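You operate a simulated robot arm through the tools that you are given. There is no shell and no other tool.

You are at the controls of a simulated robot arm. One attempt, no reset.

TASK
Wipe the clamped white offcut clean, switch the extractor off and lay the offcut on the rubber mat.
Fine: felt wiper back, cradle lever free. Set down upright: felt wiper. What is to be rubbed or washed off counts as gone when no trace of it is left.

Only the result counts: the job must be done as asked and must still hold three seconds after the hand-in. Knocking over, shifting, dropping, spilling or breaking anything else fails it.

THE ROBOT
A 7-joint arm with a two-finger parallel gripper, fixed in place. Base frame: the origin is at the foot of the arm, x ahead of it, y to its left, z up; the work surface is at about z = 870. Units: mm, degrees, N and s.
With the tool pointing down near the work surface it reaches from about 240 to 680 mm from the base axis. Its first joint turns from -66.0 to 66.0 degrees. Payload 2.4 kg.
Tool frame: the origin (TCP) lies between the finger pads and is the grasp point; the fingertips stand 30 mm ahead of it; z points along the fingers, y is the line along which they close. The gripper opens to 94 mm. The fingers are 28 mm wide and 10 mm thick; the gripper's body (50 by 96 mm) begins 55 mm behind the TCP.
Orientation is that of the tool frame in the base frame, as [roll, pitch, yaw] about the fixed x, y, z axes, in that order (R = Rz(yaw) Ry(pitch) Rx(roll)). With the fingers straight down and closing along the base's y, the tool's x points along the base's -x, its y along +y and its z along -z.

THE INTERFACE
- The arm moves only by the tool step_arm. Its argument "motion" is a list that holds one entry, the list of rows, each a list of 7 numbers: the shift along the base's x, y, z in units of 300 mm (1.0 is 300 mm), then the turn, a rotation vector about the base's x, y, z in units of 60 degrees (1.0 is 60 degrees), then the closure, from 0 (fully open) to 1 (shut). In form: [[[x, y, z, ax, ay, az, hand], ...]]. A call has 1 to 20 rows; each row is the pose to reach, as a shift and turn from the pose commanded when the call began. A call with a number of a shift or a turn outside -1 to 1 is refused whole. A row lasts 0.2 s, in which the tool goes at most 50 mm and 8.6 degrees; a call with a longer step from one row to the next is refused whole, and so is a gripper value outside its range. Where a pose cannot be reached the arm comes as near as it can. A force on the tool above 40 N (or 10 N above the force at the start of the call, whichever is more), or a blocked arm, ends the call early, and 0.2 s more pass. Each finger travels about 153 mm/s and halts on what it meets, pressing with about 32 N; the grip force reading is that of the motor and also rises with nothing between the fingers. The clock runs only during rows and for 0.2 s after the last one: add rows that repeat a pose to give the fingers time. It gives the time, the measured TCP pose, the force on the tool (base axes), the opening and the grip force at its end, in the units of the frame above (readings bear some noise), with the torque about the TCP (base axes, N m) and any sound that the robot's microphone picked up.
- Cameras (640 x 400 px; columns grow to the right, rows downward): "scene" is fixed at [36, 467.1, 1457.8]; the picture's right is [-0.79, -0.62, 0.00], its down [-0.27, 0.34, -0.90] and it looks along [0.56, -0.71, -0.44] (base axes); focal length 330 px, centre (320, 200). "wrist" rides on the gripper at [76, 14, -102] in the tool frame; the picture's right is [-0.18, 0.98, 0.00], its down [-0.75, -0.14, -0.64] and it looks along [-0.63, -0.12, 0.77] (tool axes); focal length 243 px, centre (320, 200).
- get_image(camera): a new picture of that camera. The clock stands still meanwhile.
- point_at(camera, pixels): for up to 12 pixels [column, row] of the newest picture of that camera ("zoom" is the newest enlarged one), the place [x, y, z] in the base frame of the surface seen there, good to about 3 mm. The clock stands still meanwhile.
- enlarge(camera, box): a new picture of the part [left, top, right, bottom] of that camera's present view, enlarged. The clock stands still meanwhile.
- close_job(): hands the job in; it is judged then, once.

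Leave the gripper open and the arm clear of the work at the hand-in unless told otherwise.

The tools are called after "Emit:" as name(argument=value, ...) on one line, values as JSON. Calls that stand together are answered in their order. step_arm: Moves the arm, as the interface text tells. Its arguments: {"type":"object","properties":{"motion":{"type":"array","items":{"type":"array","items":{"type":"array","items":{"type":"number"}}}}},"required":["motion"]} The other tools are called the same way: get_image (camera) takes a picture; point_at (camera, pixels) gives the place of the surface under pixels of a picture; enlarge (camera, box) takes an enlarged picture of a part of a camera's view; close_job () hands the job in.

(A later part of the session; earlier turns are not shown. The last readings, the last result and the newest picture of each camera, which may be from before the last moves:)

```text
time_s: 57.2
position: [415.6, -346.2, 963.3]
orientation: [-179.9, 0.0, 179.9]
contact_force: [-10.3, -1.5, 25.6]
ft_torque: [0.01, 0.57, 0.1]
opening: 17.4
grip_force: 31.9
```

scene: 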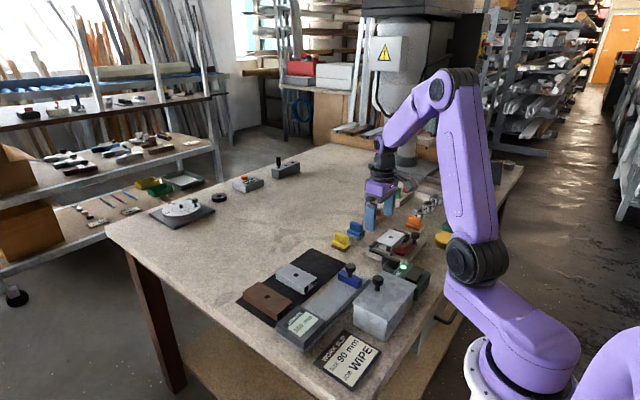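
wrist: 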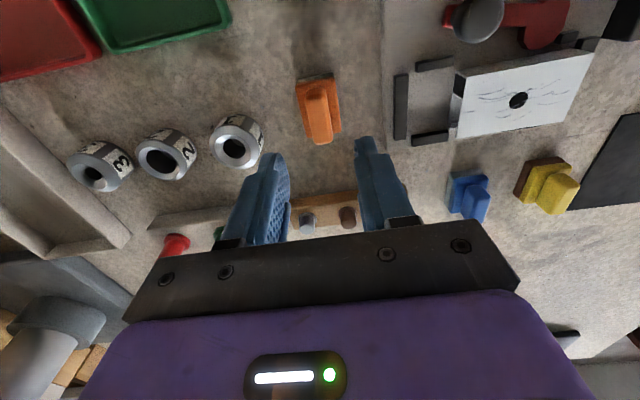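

Good contact at 26 N. Continue strokes.

Emit:
step_arm(motion=[[[-0.03, 0, 0, 0, 0, 0, 1], [-0.06, 0, 0, 0, 0, 0, 1], [-0.085, 0, 0, 0, 0, 0, 1], [-0.055, 0, 0, 0, 0, 0, 1], [-0.025, 0, 0, 0, 0, 0, 1], [0, 0, 0, 0, 0, 0, 1], [-0.03, 0, 0, 0, 0, 0, 1], [-0.06, 0, 0, 0, 0, 0, 1], [-0.085, 0, 0, 0, 0, 0, 1], [-0.055, 0, 0, 0, 0, 0, 1], [-0.025, 0, 0, 0, 0, 0, 1], [0, 0, 0, 0, 0, 0, 1], [-0.03, 0, 0, 0, 0, 0, 1], [-0.04, 0, 0.07, 0, 0, 0, 1], [-0.04, -0.1, 0.14, 0, 0, 0, 1], [-0.04, -0.24, 0.14, 0, 0, 0, 1], [-0.04, -0.24, 0.14, 0, 0, 0, 1]]])

Emit:
enlarge(camera="scene", box=[372, 228, 408, 252])

Emit:
enlarge(camera="wrist", box=[340, 20, 500, 148])

```text
time_s: 60.8
position: [407.0, -417.7, 1007.1]
orientation: [-180.0, 0.0, 180.0]
contact_force: [-0.5, -0.6, -0.9]
ft_torque: [0.01, 0.01, 0.03]
opening: 17.2
grip_force: 32.3
```

```text
16.00 times, centred on (390, 240) of scene
```

zoom: 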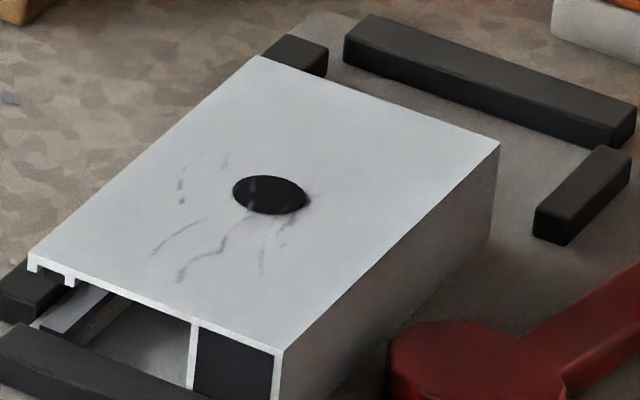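

```text
3.12 times, centred on (420, 84) of wrist
```

zoom: 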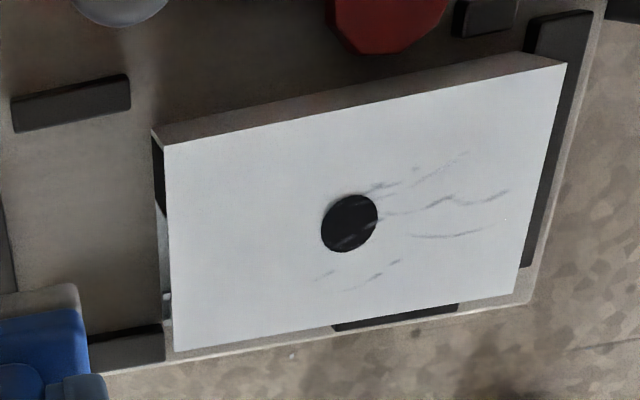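

Blue is the felt wiper: the −y half is clean. Now the same at y = −310 for the remaining marks.

Emit:
step_arm(motion=[[[0, 0.15, 0, 0, 0, 0, 1], [0, 0.3, -0.03, 0, 0, 0, 1], [0, 0.3567, -0.11, 0, 0, 0, 1], [0, 0.3567, -0.135, 0, 0, 0, 1], [0, 0.3567, -0.1413, 0, 0, 0, 1], [0.025, 0.3567, -0.1413, 0, 0, 0, 1], [0.04, 0.3567, -0.1413, 0, 0, 0, 1], [0.01, 0.3567, -0.1413, 0, 0, 0, 1]]])

```text
time_s: 62.6
position: [407.0, -312.3, 964.4]
orientation: [-179.9, 0.0, 180.0]
contact_force: [-0.1, -0.4, -0.2]
ft_torque: [-0.02, -0.01, 0.02]
opening: 17.0
grip_force: 32.1
```

No force yet; lower a bit more.

Emit:
step_arm(motion=[[[0, 0, -0.004, 0, 0, 0, 1], [0, 0, -0.007, 0, 0, 0, 1]]])

```text
time_s: 63.2
position: [407.0, -311.7, 963.3]
orientation: [-179.9, 0.2, 179.8]
contact_force: [-5.1, 2.7, 24.7]
ft_torque: [0.05, 0.14, -0.03]
opening: 17.1
grip_force: 31.9
```

Emit:
step_arm(motion=[[[0.025, 0, 0, 0, 0, 0, 1], [0, 0, 0, 0, 0, 0, 1], [-0.03, 0, 0, 0, 0, 0, 1], [-0.055, 0, 0, 0, 0, 0, 1], [-0.03, 0, 0, 0, 0, 0, 1], [0, 0, 0, 0, 0, 0, 1], [0.03, 0, 0, 0, 0, 0, 1], [0, 0, 0, 0, 0, 0, 1], [-0.03, 0, 0, 0, 0, 0, 1], [-0.055, 0, 0, 0, 0, 0, 1], [-0.03, 0, 0, 0, 0, 0, 1], [0, 0, 0, 0, 0, 0, 1], [0.03, 0, 0, 0, 0, 0, 1], [0, 0, 0, 0, 0, 0, 1], [-0.03, 0, 0, 0, 0, 0, 1], [-0.055, 0, 0, 0, 0, 0, 1], [-0.03, 0, 0, 0, 0, 0, 1], [0, 0, 0, 0, 0, 0, 1]]])

Emit:
step_arm(motion=[[[-0.01, 0, 0.07, 0, 0, 0, 1], [-0.01, -0.1, 0.14, 0, 0, 0, 1], [-0.01, -0.24, 0.14, 0, 0, 0, 1], [-0.01, -0.35, 0.14, 0, 0, 0, 1], [-0.01, -0.35, 0.14, 0, 0, 0, 1]]])

Emit:
enlarge(camera="scene", box=[372, 228, 408, 252])

Emit:
enlarge(camera="wrist", box=[340, 20, 500, 148])

```text
time_s: 67.0
position: [407.5, -309.7, 963.3]
orientation: [180.0, -0.1, 179.9]
contact_force: [-5.9, -1.7, 15.7]
ft_torque: [-0.24, 0.06, -0.07]
opening: 17.1
grip_force: 32.1
```

```text
time_s: 68.2
position: [404.7, -419.8, 1003.9]
orientation: [180.0, 0.0, 180.0]
contact_force: [0.5, -1.0, -1.1]
ft_torque: [0.0, 0.02, 0.01]
opening: 17.0
grip_force: 31.5
```

```text
16.00 times, centred on (390, 240) of scene
```

zoom: 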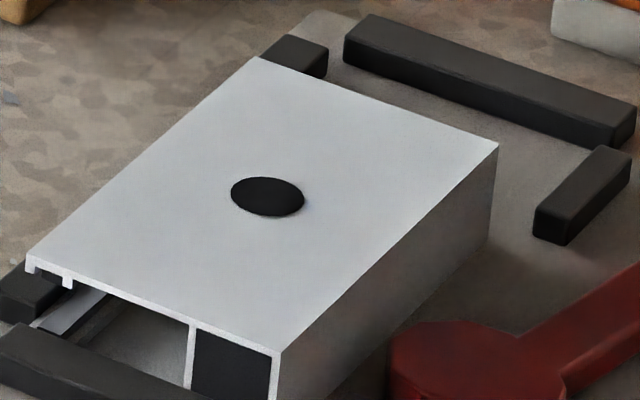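

```text
3.12 times, centred on (420, 84) of wrist
```

zoom: 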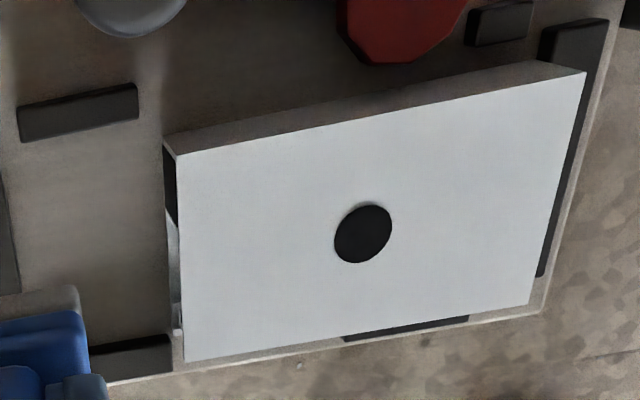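

Both views show the face clean. For certainty, a few extra strokes across the middle seam (y = −330).

Emit:
step_arm(motion=[[[0, 0.14, 0, 0, 0, 0, 1], [0, 0.2833, -0.03, 0, 0, 0, 1], [0, 0.2833, -0.11, 0, 0, 0, 1], [0, 0.2833, -0.132, 0, 0, 0, 1], [0, 0.2833, -0.1385, 0, 0, 0, 1], [0.025, 0.2833, -0.1385, 0, 0, 0, 1], [0.04, 0.2833, -0.1385, 0, 0, 0, 1], [0.01, 0.2833, -0.1385, 0, 0, 0, 1], [-0.02, 0.2833, -0.1385, 0, 0, 0, 1], [-0.04, 0.2833, -0.1385, 0, 0, 0, 1], [-0.01, 0.2833, -0.1385, 0, 0, 0, 1], [0.02, 0.2833, -0.1385, 0, 0, 0, 1], [0.04, 0.2833, -0.1385, 0, 0, 0, 1], [0.01, 0.2833, -0.1385, 0, 0, 0, 1], [0, 0.2833, -0.08, 0, 0, 0, 1], [0, 0.2833, 0, 0, 0, 0, 1]]])

Emit:
enlarge(camera="scene", box=[365, 200, 425, 260])

```text
time_s: 71.6
position: [405.0, -331.1, 1002.0]
orientation: [179.9, -0.1, -179.9]
contact_force: [0.3, 0.0, -0.9]
ft_torque: [0.02, -0.01, -0.01]
opening: 17.0
grip_force: 31.6
```

```text
6.67 times, centred on (395, 230) of scene
```

zoom: 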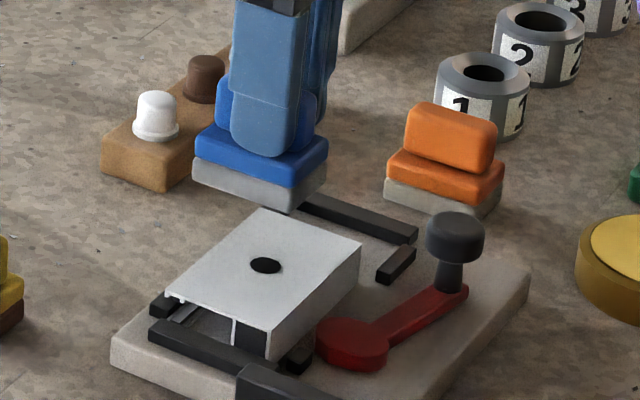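

Clean. Carry the blue wiper back over its original spot (512.5,-341.6), stopping ~8 mm above the bench.

Emit:
step_arm(motion=[[[0.09, -0.01, 0, 0, 0, 0, 1], [0.18, -0.02, 0, 0, 0, 0, 1], [0.27, -0.03, 0, 0, 0, 0, 1], [0.3617, -0.0387, 0, 0, 0, 0, 1], [0.3617, -0.0387, -0.12, 0, 0, 0, 1], [0.3617, -0.0387, -0.22, 0, 0, 0, 1], [0.3617, -0.0387, -0.2357, 0, 0, 0, 1], [0.3617, -0.0387, -0.2357, 0, 0, 0, 1]]])

Emit:
enlarge(camera="scene", box=[325, 195, 385, 255])

Emit:
enlarge(camera="wrist", box=[230, 90, 410, 250])

```text
time_s: 73.4
position: [513.6, -341.4, 933.1]
orientation: [-180.0, 0.0, 179.8]
contact_force: [-0.6, -0.7, -0.2]
ft_torque: [-0.01, 0.0, -0.01]
opening: 16.9
grip_force: 32.1
```

```text
6.67 times, centred on (355, 225) of scene
```

zoom: 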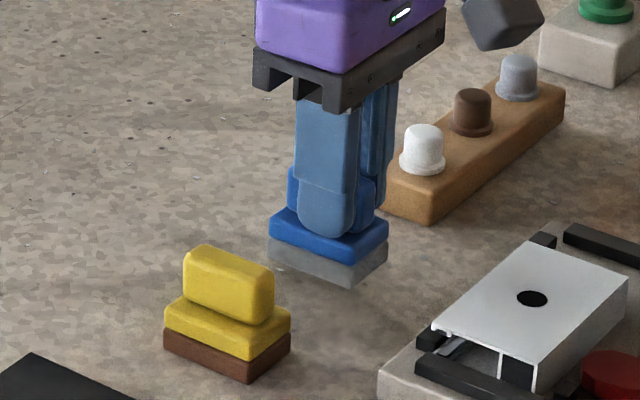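

```text
2.50 times, centred on (320, 170) of wrist
```

zoom: 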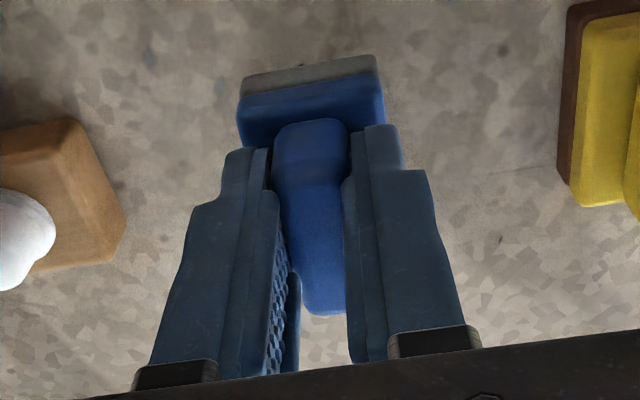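

About 1.7 mm to picture-right of the original; correct (+1.3,+1.0) mm and lower to touch.

Emit:
step_arm(motion=[[[0.0045, 0.0035, -0.012, 0, 0, 0, 1], [0.0045, 0.0035, -0.024, 0, 0, 0, 1], [0.0045, 0.0035, -0.03, 0, 0, 0, 1], [0.0045, 0.0035, -0.034, 0, 0, 0, 1], [0.0045, 0.0035, -0.034, 0, 0, 0, 1]]])

Emit:
enlarge(camera="scene", box=[325, 195, 385, 255])

```text
time_s: 74.6
position: [514.2, -340.0, 926.1]
orientation: [-179.9, 0.2, 180.0]
contact_force: [-2.3, 4.6, 10.5]
ft_torque: [0.17, -0.12, 0.04]
opening: 17.1
grip_force: 32.2
```

```text
6.67 times, centred on (355, 225) of scene
```

zoom: 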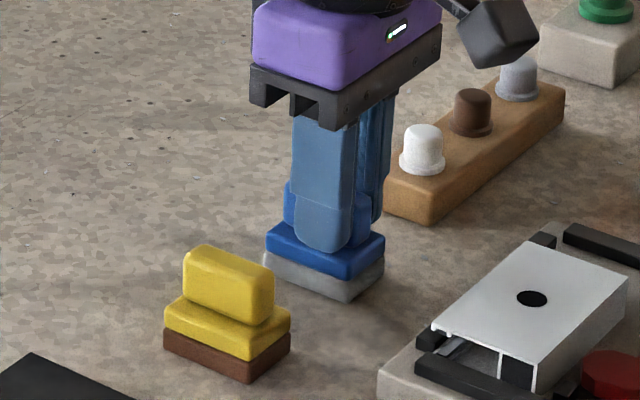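

The pad is down (10 N) exactly at the old place. Open and rise.

Emit:
step_arm(motion=[[[0, 0, 0.004, 0, 0, 0, 0.8], [0, 0, 0.004, 0, 0, 0, 0.6], [0, 0, 0.004, 0, 0, 0, 0.55], [0, 0, 0.1, 0, 0, 0, 0.55], [0, 0, 0.24, 0, 0, 0, 0.55], [0, 0, 0.36, 0, 0, 0, 0.55], [0, 0, 0.36, 0, 0, 0, 0.55]]])

Emit:
enlarge(camera="scene", box=[325, 195, 385, 255])

```text
time_s: 76.2
position: [514.4, -343.1, 1032.3]
orientation: [-180.0, 0.0, 179.9]
contact_force: [0.0, 0.2, -0.6]
ft_torque: [0.0, 0.06, -0.03]
opening: 42.3
grip_force: 0.1
```

```text
6.67 times, centred on (355, 225) of scene
```

zoom: 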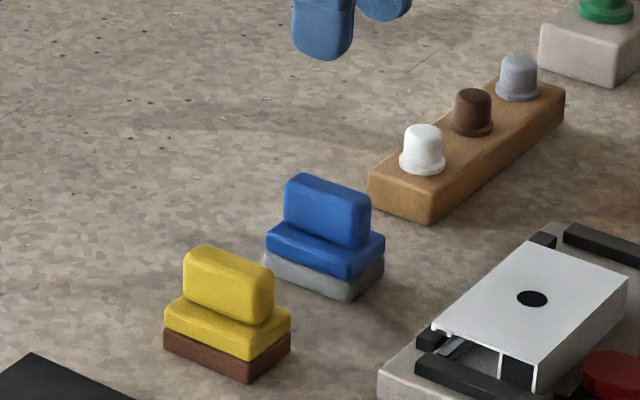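

Blue is back in place. Next: extractor. Close the fingers and move at z≈1032 to above the raised OFF end of the rocker (262,-236).

Emit:
step_arm(motion=[[[-0.14, 0.058, 0, 0, 0, 0, 0.8], [-0.28, 0.116, 0, 0, 0, 0, 1], [-0.42, 0.174, 0, 0, 0, 0, 1], [-0.56, 0.232, 0, 0, 0, 0, 1], [-0.7, 0.29, 0, 0, 0, 0, 1], [-0.8393, 0.348, 0, 0, 0, 0, 1], [-0.8393, 0.348, -0.1, 0, 0, 0, 1], [-0.8393, 0.348, -0.2, 0, 0, 0, 1], [-0.8393, 0.348, -0.2, 0, 0, 0, 1]]])

Emit:
get_image(camera="scene")

Emit:
enlarge(camera="scene", box=[375, 230, 455, 300])

Emit:
get_image(camera="wrist")

```text
time_s: 78.2
position: [261.0, -234.8, 972.8]
orientation: [-179.9, 0.0, 179.8]
contact_force: [1.0, 0.1, -0.4]
ft_torque: [0.07, -0.02, -0.01]
opening: 0.0
grip_force: 31.8
```

```text
taken
```

scene: 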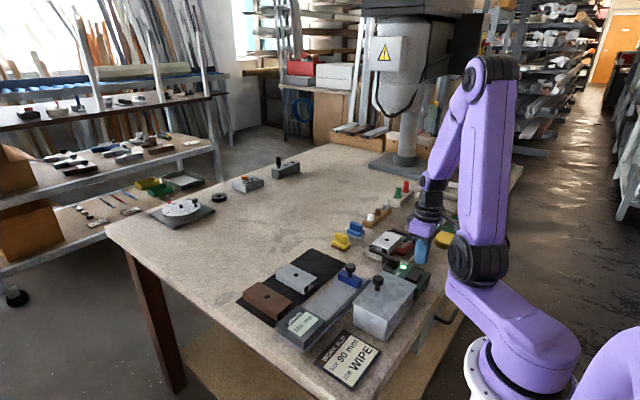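

```text
5.71 times, centred on (415, 265) of scene
```

zoom: 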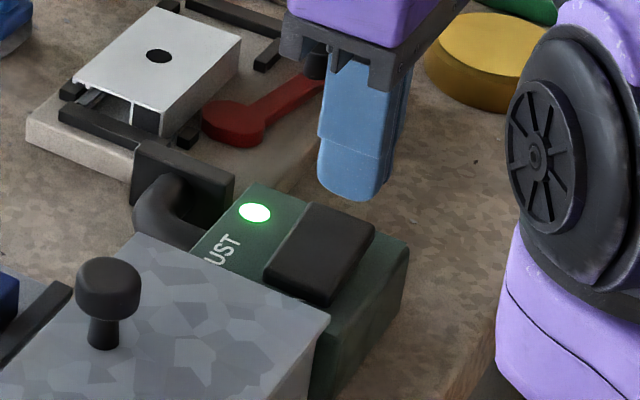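

```text
taken
```

wrist: 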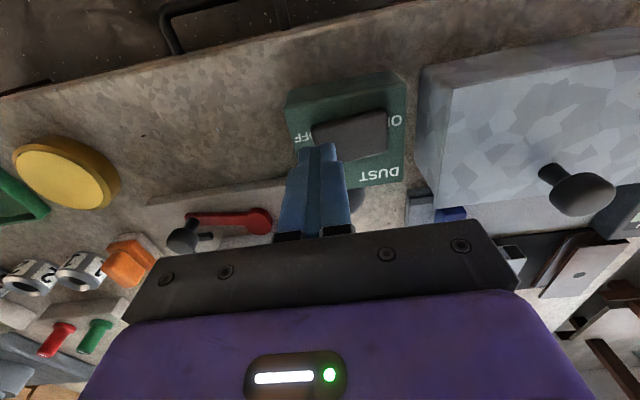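

Fingers are over the raised end. Press down in small steps.

Emit:
step_arm(motion=[[[0, 0, -0.03, 0, 0, 0, 1], [0, 0, -0.05, 0, 0, 0, 1], [0, 0, -0.06, 0, 0, 0, 1], [0, 0, -0.068, 0, 0, 0, 1], [0, 0, -0.075, 0, 0, 0, 1], [0, 0, -0.081, 0, 0, 0, 1]]])

Emit:
enlarge(camera="scene", box=[375, 230, 455, 300])

```text
time_s: 79.4
position: [260.1, -236.1, 952.1]
orientation: [179.9, 0.0, -180.0]
contact_force: [-3.2, 4.7, 21.4]
ft_torque: [0.31, 0.09, 0.05]
opening: 0.3
grip_force: 32.1
stopped in row 5: the force on the tool passed its limit at 52 N (the readings are from after the stop); the commanded pose is now the measured one
```

```text
5.71 times, centred on (415, 265) of scene
```

zoom: 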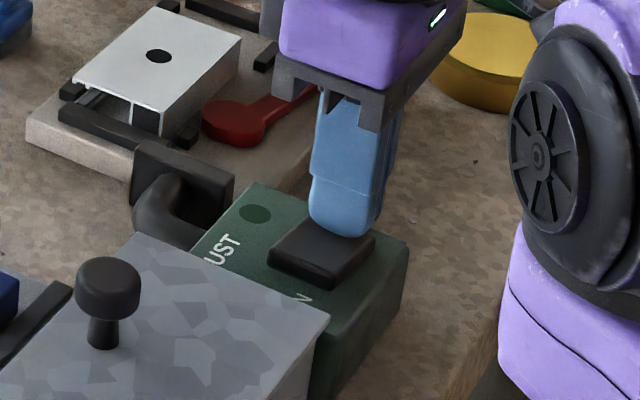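

The lamp went dark and the rocker flipped to OFF. Rise and verify.

Emit:
step_arm(motion=[[[0, 0, 0.03, 0, 0, 0, 1], [0, 0, 0.15, 0, 0, 0, 1], [0, 0, 0.28, 0, 0, 0, 1], [0, 0, 0.28, 0, 0, 0, 1]]])

Emit:
enlarge(camera="scene", box=[375, 230, 455, 300])

Emit:
enlarge(camera="scene", box=[385, 225, 425, 255])

Emit:
point_at(camera="zoom", pixels=[[100, 320], [180, 330], [150, 330], [300, 240], [320, 130], [300, 180], [330, 170], [380, 190], [220, 290], [20, 200], [60, 230], [200, 120]])

```text
time_s: 80.4
position: [261.9, -233.5, 1032.0]
orientation: [180.0, 0.0, 179.9]
contact_force: [1.1, 0.4, -0.1]
ft_torque: [-0.03, -0.02, -0.03]
opening: 0.1
grip_force: 32.0
```

```text
5.71 times, centred on (415, 265) of scene
```

zoom: 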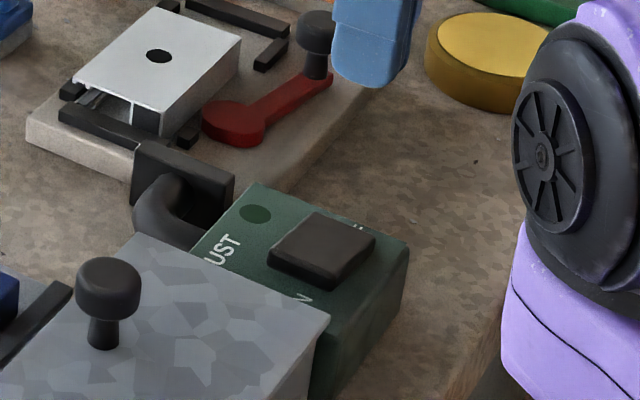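

```text
13.33 times, centred on (405, 240) of scene
```

zoom: 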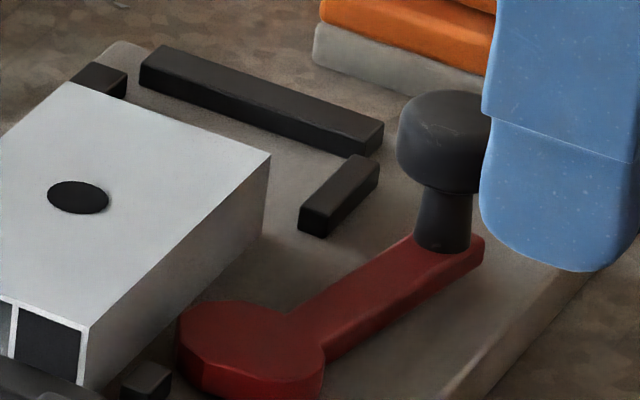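

```text
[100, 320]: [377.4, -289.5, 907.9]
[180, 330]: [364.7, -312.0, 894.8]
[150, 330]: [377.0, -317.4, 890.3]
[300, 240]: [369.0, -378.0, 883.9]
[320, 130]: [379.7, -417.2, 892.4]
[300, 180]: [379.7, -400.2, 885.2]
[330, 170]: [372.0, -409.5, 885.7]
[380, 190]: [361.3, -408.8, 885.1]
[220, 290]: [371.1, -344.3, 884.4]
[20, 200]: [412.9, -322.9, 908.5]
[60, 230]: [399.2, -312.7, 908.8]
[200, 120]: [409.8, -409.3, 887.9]
```

Extractor is off. Next, free the cradle lever: I'll push its knob (335,-386, z 912–932) with closed fingers from its +x side, swinging it about the pivot (353,-317). First move to (363,-394) and lower to tip height ~912.

Emit:
step_arm(motion=[[[0.08, -0.12, 0, 0, 0, 0, 1], [0.16, -0.25, 0, 0, 0, 0, 1], [0.25, -0.38, 0, 0, 0, 0, 1], [0.343, -0.5, 0, 0, 0, 0, 1], [0.353, -0.526, 0, 0, 0, 0, 1], [0.353, -0.526, -0.13, 0, 0, 0, 1], [0.353, -0.526, -0.22, 0, 0, 0, 1], [0.353, -0.526, -0.22, 0, 0, 0, 1]]])

Emit:
get_image(camera="wrist")

Emit:
enlarge(camera="scene", box=[370, 215, 430, 260])

```text
time_s: 82.2
position: [368.6, -393.2, 969.0]
orientation: [179.9, 0.1, -180.0]
contact_force: [-0.6, -0.4, -0.3]
ft_torque: [-0.02, 0.01, -0.03]
opening: 0.1
grip_force: 31.8
```

```text
taken
```

wrist: 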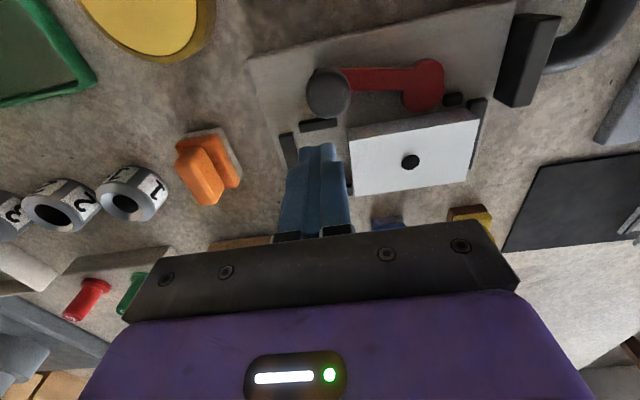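

```text
8.89 times, centred on (400, 238) of scene
```

zoom: 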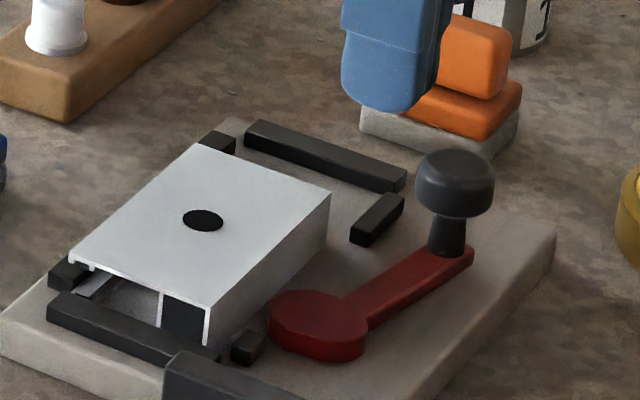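

Fingers stand on the +x side of the knob. Lower 28 mm.

Emit:
step_arm(motion=[[[0, 0, -0.05, 0, 0, 0, 1], [0, 0, -0.0937, 0, 0, 0, 1], [0, 0, -0.0937, 0, 0, 0, 1]]])

Emit:
enlarge(camera="scene", box=[370, 215, 430, 260])

```text
time_s: 83.0
position: [368.2, -394.2, 939.7]
orientation: [-180.0, 0.0, -180.0]
contact_force: [0.0, -0.4, 0.2]
ft_torque: [0.0, -0.02, 0.0]
opening: 0.1
grip_force: 32.2
```

```text
8.89 times, centred on (400, 238) of scene
```

zoom: 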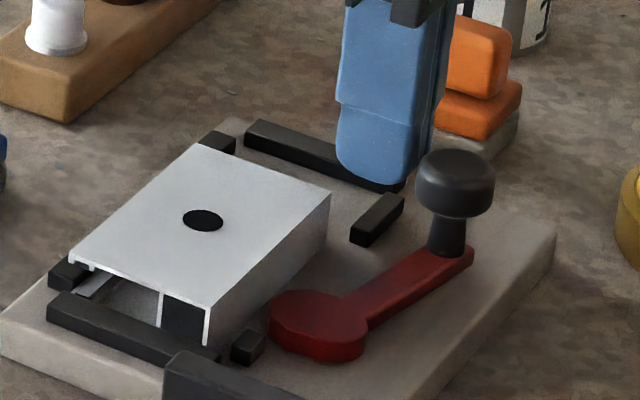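

Clear. Push the knob gently along its arc, first a part.

Emit:
step_arm(motion=[[[-0.0167, 0.003, 0, 0, 0, 0, 1], [-0.04, 0.004, 0, 0, 0, 0, 1], [-0.0633, 0.006, 0, 0, 0, 0, 1], [-0.0867, 0.008, 0, 0, 0, 0, 1], [-0.108, 0.013, 0, 0, 0, 0, 1], [-0.13, 0.02, 0, 0, 0, 0, 1], [-0.15, 0.028, 0, 0, 0, 0, 1]]])

Emit:
enlarge(camera="scene", box=[370, 215, 430, 260])

```text
time_s: 84.6
position: [322.6, -387.0, 940.9]
orientation: [179.9, 0.0, 180.0]
contact_force: [0.3, 0.0, 0.0]
ft_torque: [-0.04, -0.02, -0.01]
opening: 0.1
grip_force: 32.2
```

```text
8.89 times, centred on (400, 238) of scene
```

zoom: 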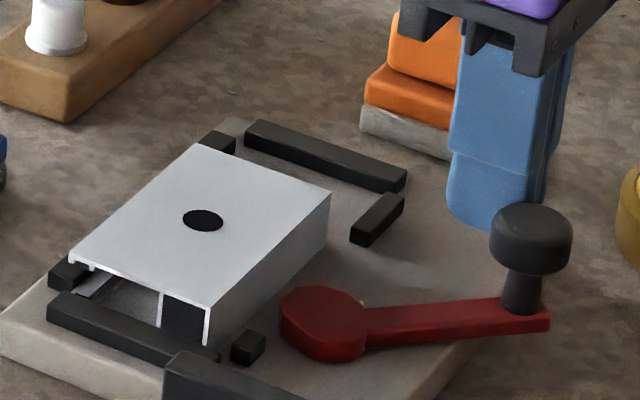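

It swings easily. Continue the arc to about 60° of swing.

Emit:
step_arm(motion=[[[-0.02, 0.011, 0, 0, 0, 0, 1], [-0.04, 0.024, 0, 0, 0, 0, 1], [-0.056, 0.038, 0, 0, 0, 0, 1], [-0.072, 0.055, 0, 0, 0, 0, 1], [-0.087, 0.07, 0, 0, 0, 0, 1], [-0.1, 0.085, 0, 0, 0, 0, 1], [-0.108, 0.105, 0, 0, 0, 0, 1], [-0.112, 0.13, 0, 0, 0, 0, 1]]])

Emit:
enlarge(camera="scene", box=[370, 215, 450, 275])

```text
time_s: 86.4
position: [288.3, -348.3, 942.0]
orientation: [180.0, 0.0, 179.8]
contact_force: [-0.6, -1.1, 0.7]
ft_torque: [0.02, 0.04, -0.01]
opening: 0.0
grip_force: 32.1
```

```text
6.67 times, centred on (410, 245) of scene
```

zoom: 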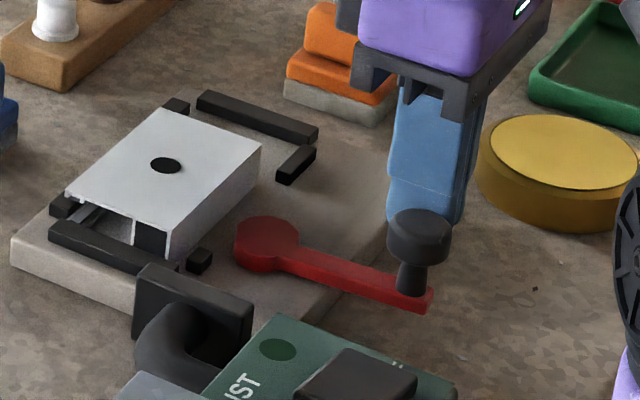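

The lever now points away (about 70° swung) — free. Back off, rise to z≈1035, then start turning the tool about z by −60° (first part of −90°) while moving toward the offcut.

Emit:
step_arm(motion=[[[0, -0.04, 0.02, 0, 0, 0, 1], [0, -0.04, 0.16, 0, 0, 0, 0.9], [0, -0.04, 0.31, 0, 0, 0, 0.7], [0.02, -0.04, 0.31, 0, 0, -0.14, 0.5], [0.07, -0.04, 0.31, 0, 0, -0.28, 0.3], [0.13, -0.04, 0.31, 0, 0, -0.42, 0.3], [0.2, -0.04, 0.31, 0, 0, -0.56, 0.3], [0.27, -0.04, 0.31, 0, 0, -0.7, 0.3], [0.34, -0.03, 0.31, 0, 0, -0.84, 0.3], [0.387, -0.025, 0.31, 0, 0, -0.98, 0.3], [0.387, -0.025, 0.31, 0, 0, -0.98, 0.3]]])

Emit:
step_arm(motion=[[[0, 0, 0, 0, 0, -0.13, 0.3], [0, 0, 0, 0, 0, -0.26, 0.3], [0, 0, 0, 0, 0, -0.39, 0.3], [0, 0, 0, 0, 0, -0.52, 0.3], [0, 0, 0, 0, 0, -0.52, 0.3]]])

Emit:
get_image(camera="wrist")

Emit:
get_image(camera="scene")

```text
time_s: 88.8
position: [406.6, -353.3, 1032.9]
orientation: [180.0, 0.0, 121.0]
contact_force: [0.7, 0.1, 0.1]
ft_torque: [-0.02, 0.02, 0.01]
opening: 65.7
grip_force: 0.0
```

```text
time_s: 90.0
position: [405.5, -353.7, 1032.5]
orientation: [-180.0, 0.0, 89.9]
contact_force: [-0.2, 0.5, -0.3]
ft_torque: [-0.01, 0.01, 0.0]
opening: 66.0
grip_force: 0.1
```

```text
taken
```

wrist: 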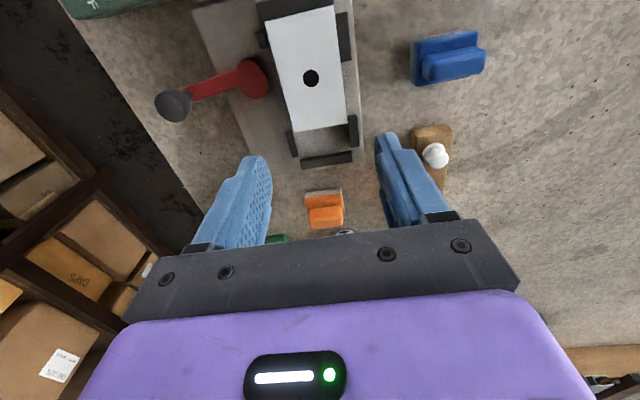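

```text
taken
```

scene: 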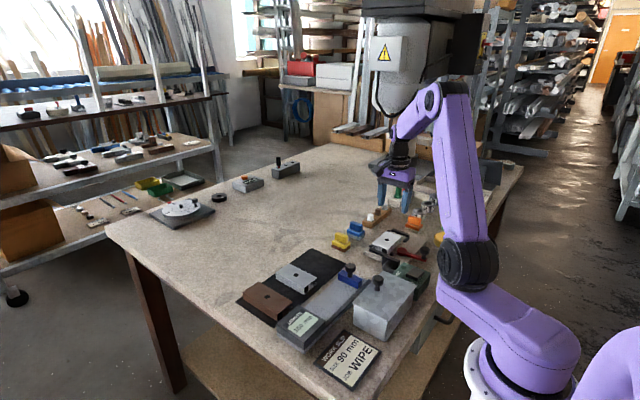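

Tool is now at yaw 90° with fingers closing along x. Zoom on cradle and measure bars, cam and offcut edges.

Emit:
enlarge(camera="wrist", box=[230, 0, 390, 170])

Emit:
point_at(camera="zoom", pixels=[[115, 65], [275, 25], [160, 305], [295, 285], [200, 182], [285, 50], [300, 130], [300, 275], [150, 315], [165, 335], [90, 160], [80, 90]])

Emit:
point_at(camera="zoom", pixels=[[290, 200], [110, 180], [125, 240], [298, 90], [305, 60], [270, 330], [110, 100], [285, 145], [305, 295], [150, 250]])

```text
2.35 times, centred on (310, 85) of wrist
```

zoom: 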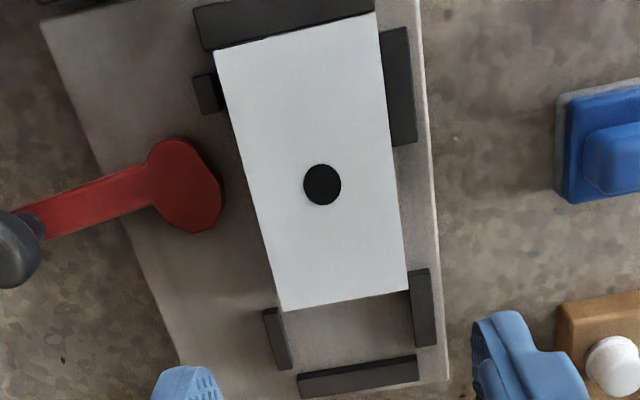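

```text
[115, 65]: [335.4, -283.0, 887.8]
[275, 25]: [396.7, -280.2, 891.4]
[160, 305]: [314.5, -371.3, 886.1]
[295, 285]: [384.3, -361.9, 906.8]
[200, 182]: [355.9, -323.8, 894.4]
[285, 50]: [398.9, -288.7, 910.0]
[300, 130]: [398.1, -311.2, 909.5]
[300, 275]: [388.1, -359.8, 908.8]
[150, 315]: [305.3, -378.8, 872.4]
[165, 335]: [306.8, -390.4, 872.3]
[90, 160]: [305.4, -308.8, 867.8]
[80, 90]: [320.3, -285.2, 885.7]
```

```text
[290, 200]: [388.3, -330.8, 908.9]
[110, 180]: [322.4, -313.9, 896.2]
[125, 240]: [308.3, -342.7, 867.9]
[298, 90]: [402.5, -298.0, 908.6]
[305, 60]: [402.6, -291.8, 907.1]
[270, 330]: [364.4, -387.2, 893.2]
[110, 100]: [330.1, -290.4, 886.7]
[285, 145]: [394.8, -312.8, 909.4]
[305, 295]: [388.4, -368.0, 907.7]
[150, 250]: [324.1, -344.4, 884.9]
```

Emit:
point_at(camera="zoom", pixels=[[405, 138], [420, 275], [400, 60], [425, 335], [215, 190], [205, 225], [190, 228], [378, 20], [405, 285], [285, 303], [220, 60], [322, 185]])

Emit:
point_at(camera="zoom", pixels=[[420, 150], [425, 262], [260, 200], [235, 170], [395, 200], [380, 100], [265, 240]])

```text
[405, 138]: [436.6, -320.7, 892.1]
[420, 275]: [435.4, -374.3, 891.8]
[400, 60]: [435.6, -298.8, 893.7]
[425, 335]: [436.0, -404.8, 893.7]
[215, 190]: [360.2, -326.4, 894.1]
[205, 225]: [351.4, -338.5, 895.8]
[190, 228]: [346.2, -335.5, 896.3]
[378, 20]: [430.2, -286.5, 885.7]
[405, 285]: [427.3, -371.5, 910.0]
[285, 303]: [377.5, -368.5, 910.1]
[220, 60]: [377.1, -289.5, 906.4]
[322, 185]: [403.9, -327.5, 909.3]
```

```text
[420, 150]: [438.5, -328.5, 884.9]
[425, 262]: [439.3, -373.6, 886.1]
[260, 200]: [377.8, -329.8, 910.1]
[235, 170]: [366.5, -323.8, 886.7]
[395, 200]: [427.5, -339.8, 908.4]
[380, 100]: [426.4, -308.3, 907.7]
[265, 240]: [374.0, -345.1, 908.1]
```

The gap between the +x bars is y −371…−323 and the cam has receded to x≈362. I'll grip at y = −352. Descend to tip height ~888 in stages, checking midway.

Emit:
step_arm(motion=[[[-0.003, 0.006, -0.12, 0, 0, 0, 0.3], [-0.003, 0.006, -0.24, 0, 0, 0, 0.3], [-0.003, 0.006, -0.3, 0, 0, 0, 0.3], [-0.003, 0.006, -0.3, 0, 0, 0, 0.3]]])

Emit:
enlarge(camera="scene", box=[360, 205, 430, 260])

Emit:
enlarge(camera="wrist", box=[200, 0, 440, 240])

```text
time_s: 91.0
position: [404.4, -353.1, 943.7]
orientation: [-180.0, 0.0, 90.0]
contact_force: [0.4, 0.7, 0.7]
ft_torque: [0.0, 0.02, 0.01]
opening: 65.9
grip_force: 0.1
```

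```text
7.27 times, centred on (395, 232) of scene
```

zoom: 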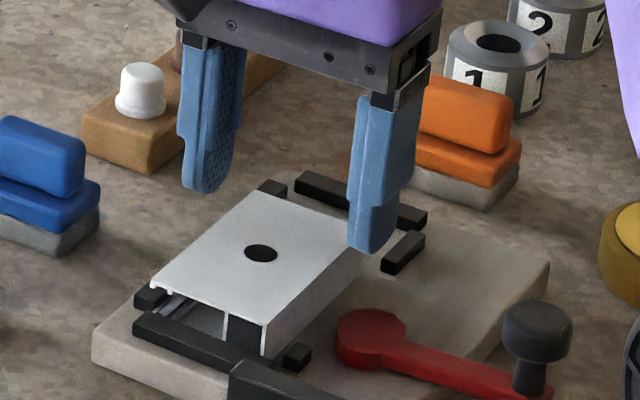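

```text
1.67 times, centred on (320, 120) of wrist
```

zoom: 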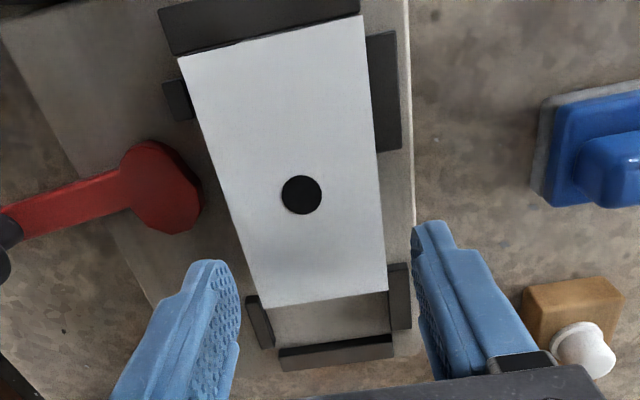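

Fingers straddle the offcut. Shift +2 mm in y and descend the remaining 27 mm gently.

Emit:
step_arm(motion=[[[-0.003, 0.006, -0.03, 0, 0, 0, 0.3], [-0.003, 0.006, -0.06, 0, 0, 0, 0.3], [-0.003, 0.006, -0.08, 0, 0, 0, 0.3], [-0.003, 0.006, -0.09, 0, 0, 0, 0.3], [-0.003, 0.006, -0.09, 0, 0, 0, 0.3]]])

Emit:
enlarge(camera="scene", box=[360, 205, 430, 260])

Emit:
enlarge(camera="wrist", box=[200, 0, 440, 240])

```text
time_s: 92.2
position: [405.2, -352.2, 916.5]
orientation: [-180.0, 0.1, 90.0]
contact_force: [0.2, 1.5, -0.1]
ft_torque: [-0.03, -0.01, 0.01]
opening: 65.4
grip_force: 0.1
```

```text
7.27 times, centred on (395, 232) of scene
```

zoom: 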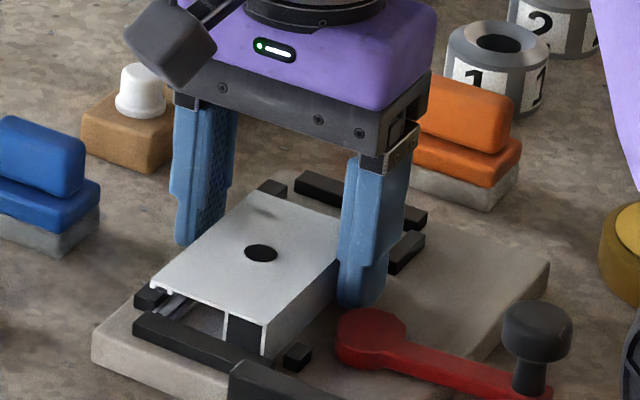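

```text
1.67 times, centred on (320, 120) of wrist
```

zoom: 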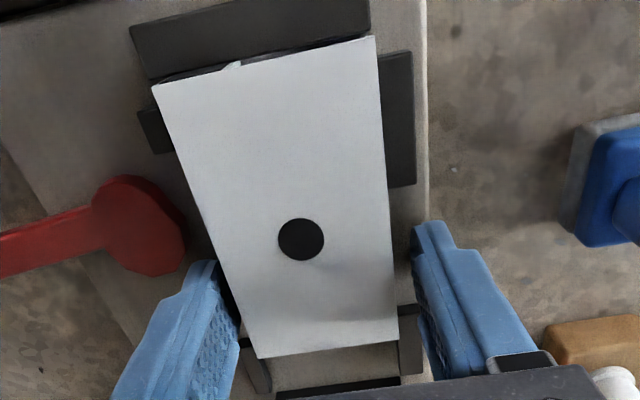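

No contact, positioned well. Close on the offcut.

Emit:
step_arm(motion=[[[0, 0, 0, 0, 0, 0, 0.38], [0, 0, 0, 0, 0, 0, 0.44], [0, 0, 0, 0, 0, 0, 0.7], [0, 0, 0, 0, 0, 0, 1], [0, 0, 0, 0, 0, 0, 1]]])

Emit:
enlarge(camera="scene", box=[360, 205, 430, 260])

```text
time_s: 93.4
position: [403.0, -352.5, 916.2]
orientation: [-179.8, 0.0, 89.9]
contact_force: [-10.4, -0.4, 1.7]
ft_torque: [-0.09, 0.18, 0.25]
opening: 52.1
grip_force: 32.1
```

```text
7.27 times, centred on (395, 232) of scene
```

zoom: 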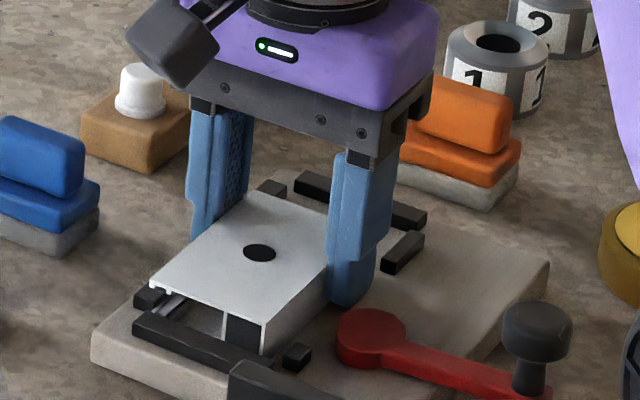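

Gripped at 52 mm. Lift slowly by 30 mm and check.

Emit:
step_arm(motion=[[[0, 0, 0.01, 0, 0, 0, 1], [0, 0, 0.03, 0, 0, 0, 1], [0, 0, 0.06, 0, 0, 0, 1], [0, 0, 0.1, 0, 0, 0, 1], [0, 0, 0.1, 0, 0, 0, 1]]])

Emit:
enlarge(camera="scene", box=[360, 205, 430, 260])

```text
time_s: 94.6
position: [403.6, -350.7, 946.6]
orientation: [179.9, 0.2, 90.1]
contact_force: [0.2, 0.6, -0.7]
ft_torque: [0.0, -0.02, 0.01]
opening: 52.1
grip_force: 32.2
```

```text
7.27 times, centred on (395, 232) of scene
```

zoom: 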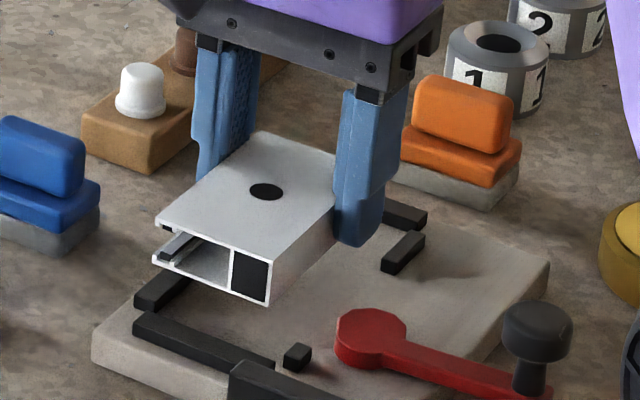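

Lifted level. Now measure the mat's free area.

Emit:
enlarge(camera="scene", box=[230, 235, 370, 330])

Emit:
point_at(camera="zoom", pixels=[[377, 68], [515, 140], [215, 160], [290, 130], [385, 200], [210, 175], [370, 220], [500, 145], [450, 110], [400, 150], [300, 110], [35, 300]])

Emit:
point_at(camera="zoom", pixels=[[380, 75], [505, 138], [440, 185], [470, 175], [540, 130], [600, 190], [340, 230], [250, 135], [550, 165]])

```text
4.21 times, centred on (300, 282) of scene
```

zoom: 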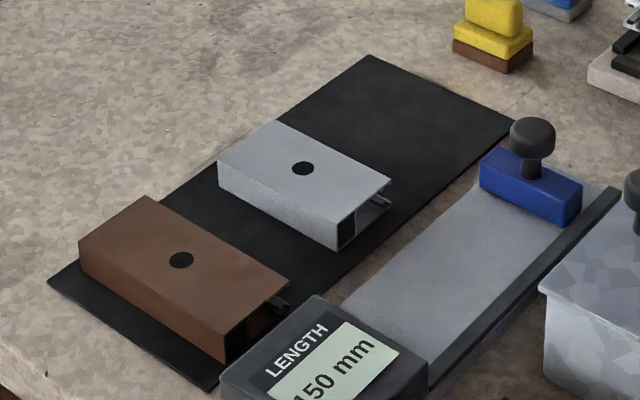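

```text
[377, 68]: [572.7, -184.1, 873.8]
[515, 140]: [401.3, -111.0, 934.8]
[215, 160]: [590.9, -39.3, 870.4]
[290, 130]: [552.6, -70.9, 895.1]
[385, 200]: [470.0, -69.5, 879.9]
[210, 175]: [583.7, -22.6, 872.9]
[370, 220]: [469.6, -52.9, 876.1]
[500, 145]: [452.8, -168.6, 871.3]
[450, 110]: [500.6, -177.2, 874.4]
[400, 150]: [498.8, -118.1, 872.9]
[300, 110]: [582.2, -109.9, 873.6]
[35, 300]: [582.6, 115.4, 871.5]
```

```text
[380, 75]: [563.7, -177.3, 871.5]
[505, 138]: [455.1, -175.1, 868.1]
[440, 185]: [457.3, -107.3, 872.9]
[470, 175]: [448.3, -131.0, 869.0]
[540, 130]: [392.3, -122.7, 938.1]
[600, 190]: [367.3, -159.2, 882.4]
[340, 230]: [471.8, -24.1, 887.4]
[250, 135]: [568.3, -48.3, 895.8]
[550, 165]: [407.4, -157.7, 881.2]
```

Mat: x 453–585, y −190…100, top z ≈ 873; grey piece starts at y ≈ −73. I'll lay the white one centred at (519,-132), long side along x. The grip is 21 mm off centre, so after turning +90° TCP goes to (540,-132). Rise, carry and turn.

Emit:
step_arm(motion=[[[0, 0, 0.08, 0, 0, 0, 1], [0, 0, 0.2067, 0, 0, 0, 1], [0.05, 0.09, 0.2067, 0, 0, 0.12, 1], [0.11, 0.18, 0.2067, 0, 0, 0.24, 1], [0.17, 0.27, 0.2067, 0, 0, 0.36, 1], [0.23, 0.36, 0.2067, 0, 0, 0.48, 1], [0.29, 0.45, 0.2067, 0, 0, 0.6, 1], [0.35, 0.54, 0.2067, 0, 0, 0.72, 1], [0.41, 0.64, 0.2067, 0, 0, 0.84, 1], [0.461, 0.728, 0.2067, 0, 0, 0.96, 1], [0.461, 0.728, 0.2067, 0, 0, 0.96, 1]]])

Emit:
step_arm(motion=[[[0, 0, 0, 0, 0, 0.135, 1], [0, 0, 0, 0, 0, 0.27, 1], [0, 0, 0, 0, 0, 0.405, 1], [0, 0, -0.05, 0, 0, 0.54, 1], [0, 0, -0.15, 0, 0, 0.54, 1], [0, 0, -0.24, 0, 0, 0.54, 1], [0, 0, -0.24, 0, 0, 0.54, 1]]])

Emit:
enlarge(camera="scene", box=[240, 200, 400, 320])

Emit:
get_image(camera="wrist")

```text
time_s: 97.0
position: [545.1, -133.0, 1007.9]
orientation: [180.0, 0.0, 147.6]
contact_force: [0.0, -0.4, -0.3]
ft_torque: [-0.02, 0.0, 0.01]
opening: 52.3
grip_force: 32.0
```

```text
time_s: 98.6
position: [542.8, -132.6, 935.3]
orientation: [-180.0, 0.0, 180.0]
contact_force: [0.8, 0.0, -0.6]
ft_torque: [0.0, -0.02, 0.0]
opening: 52.3
grip_force: 31.7
```

```text
3.33 times, centred on (320, 260) of scene
```

zoom: 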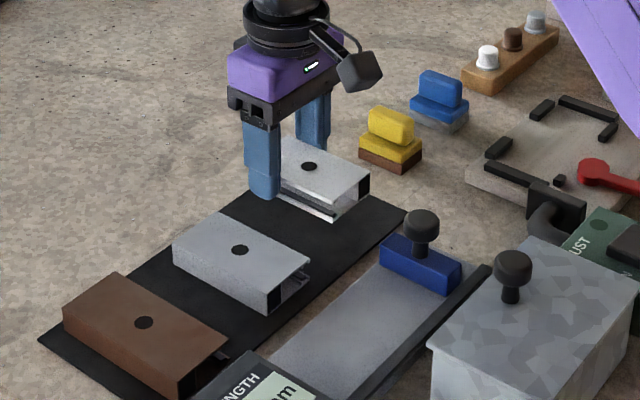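

```text
taken
```

wrist: 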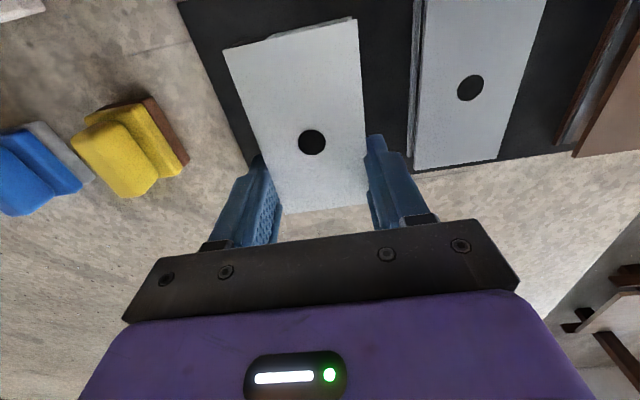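

Held over the mat. Check the offcut's actual position in base coordinates.

Emit:
point_at(camera="wrist", pixels=[[228, 55], [352, 25], [364, 180], [280, 205], [312, 142], [430, 160], [420, 100], [362, 120], [255, 130]])

Emit:
point_at(camera="zoom", pixels=[[310, 167], [368, 178], [330, 212], [400, 210], [245, 192], [290, 185], [180, 240], [235, 215], [305, 262]])

```text
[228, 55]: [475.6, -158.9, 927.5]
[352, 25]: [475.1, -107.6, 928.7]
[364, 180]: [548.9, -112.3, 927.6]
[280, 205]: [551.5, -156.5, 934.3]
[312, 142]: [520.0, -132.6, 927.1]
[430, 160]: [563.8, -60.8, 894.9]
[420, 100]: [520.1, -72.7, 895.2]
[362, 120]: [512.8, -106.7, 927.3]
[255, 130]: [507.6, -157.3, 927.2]
```

```text
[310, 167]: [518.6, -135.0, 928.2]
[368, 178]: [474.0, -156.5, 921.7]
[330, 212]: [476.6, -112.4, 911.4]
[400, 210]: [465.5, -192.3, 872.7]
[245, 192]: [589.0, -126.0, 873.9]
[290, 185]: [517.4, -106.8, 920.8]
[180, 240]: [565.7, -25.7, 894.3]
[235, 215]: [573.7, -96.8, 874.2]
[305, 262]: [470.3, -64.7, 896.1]
```

Centre (519.5,-133), bottom ≈ 903.5 → 30 mm above the mat, all within the mat. Lower gently until contact.

Emit:
step_arm(motion=[[[0, 0, -0.04, 0, 0, 0, 1], [0, 0, -0.08, 0, 0, 0, 1], [0, 0, -0.092, 0, 0, 0, 1], [0, 0, -0.097, 0, 0, 0, 1], [0, 0, -0.1, 0, 0, 0, 1], [0, 0, -0.1, 0, 0, 0, 1]]])

Emit:
enlarge(camera="scene", box=[270, 220, 360, 290])

```text
time_s: 100.0
position: [542.3, -130.7, 904.9]
orientation: [-179.9, 0.0, -179.9]
contact_force: [0.0, 0.7, -0.2]
ft_torque: [-0.03, -0.01, 0.03]
opening: 52.2
grip_force: 32.5
```

```text
5.71 times, centred on (315, 255) of scene
```

zoom: 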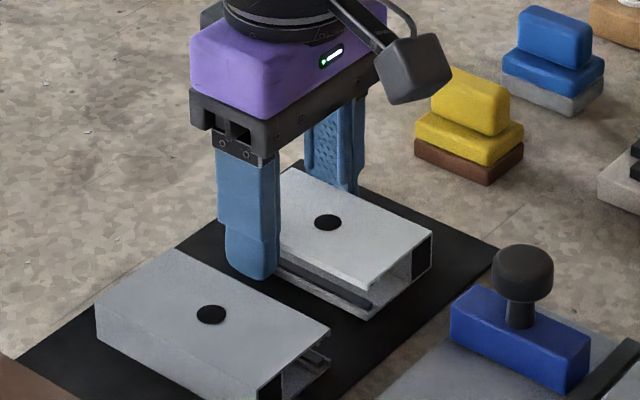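

No contact yet; lower in ~0.7 mm steps.

Emit:
step_arm(motion=[[[0, 0, -0.0025, 0, 0, 0, 1], [0, 0, -0.005, 0, 0, 0, 1], [0, 0, -0.005, 0, 0, 0, 1]]])

```text
time_s: 100.8
position: [543.0, -132.5, 902.7]
orientation: [180.0, 0.1, 180.0]
contact_force: [-0.6, 0.0, -0.3]
ft_torque: [-0.02, -0.01, 0.0]
opening: 52.5
grip_force: 32.0
```

Emit:
step_arm(motion=[[[0, 0, -0.0025, 0, 0, 0, 1], [0, 0, -0.005, 0, 0, 0, 1], [0, 0, -0.005, 0, 0, 0, 1]]])

Emit:
enlarge(camera="scene", box=[300, 240, 350, 280])

```text
time_s: 101.6
position: [542.7, -131.8, 903.0]
orientation: [180.0, 0.1, 179.9]
contact_force: [2.2, 2.1, 7.2]
ft_torque: [0.01, 0.4, -0.08]
opening: 52.3
grip_force: 32.3
```

```text
10.00 times, centred on (325, 260) of scene
```

zoom: 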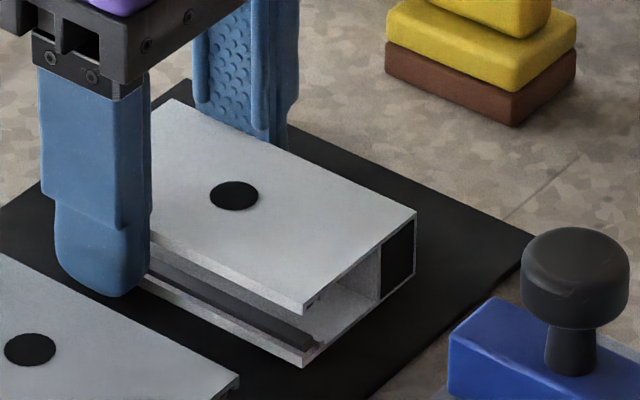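

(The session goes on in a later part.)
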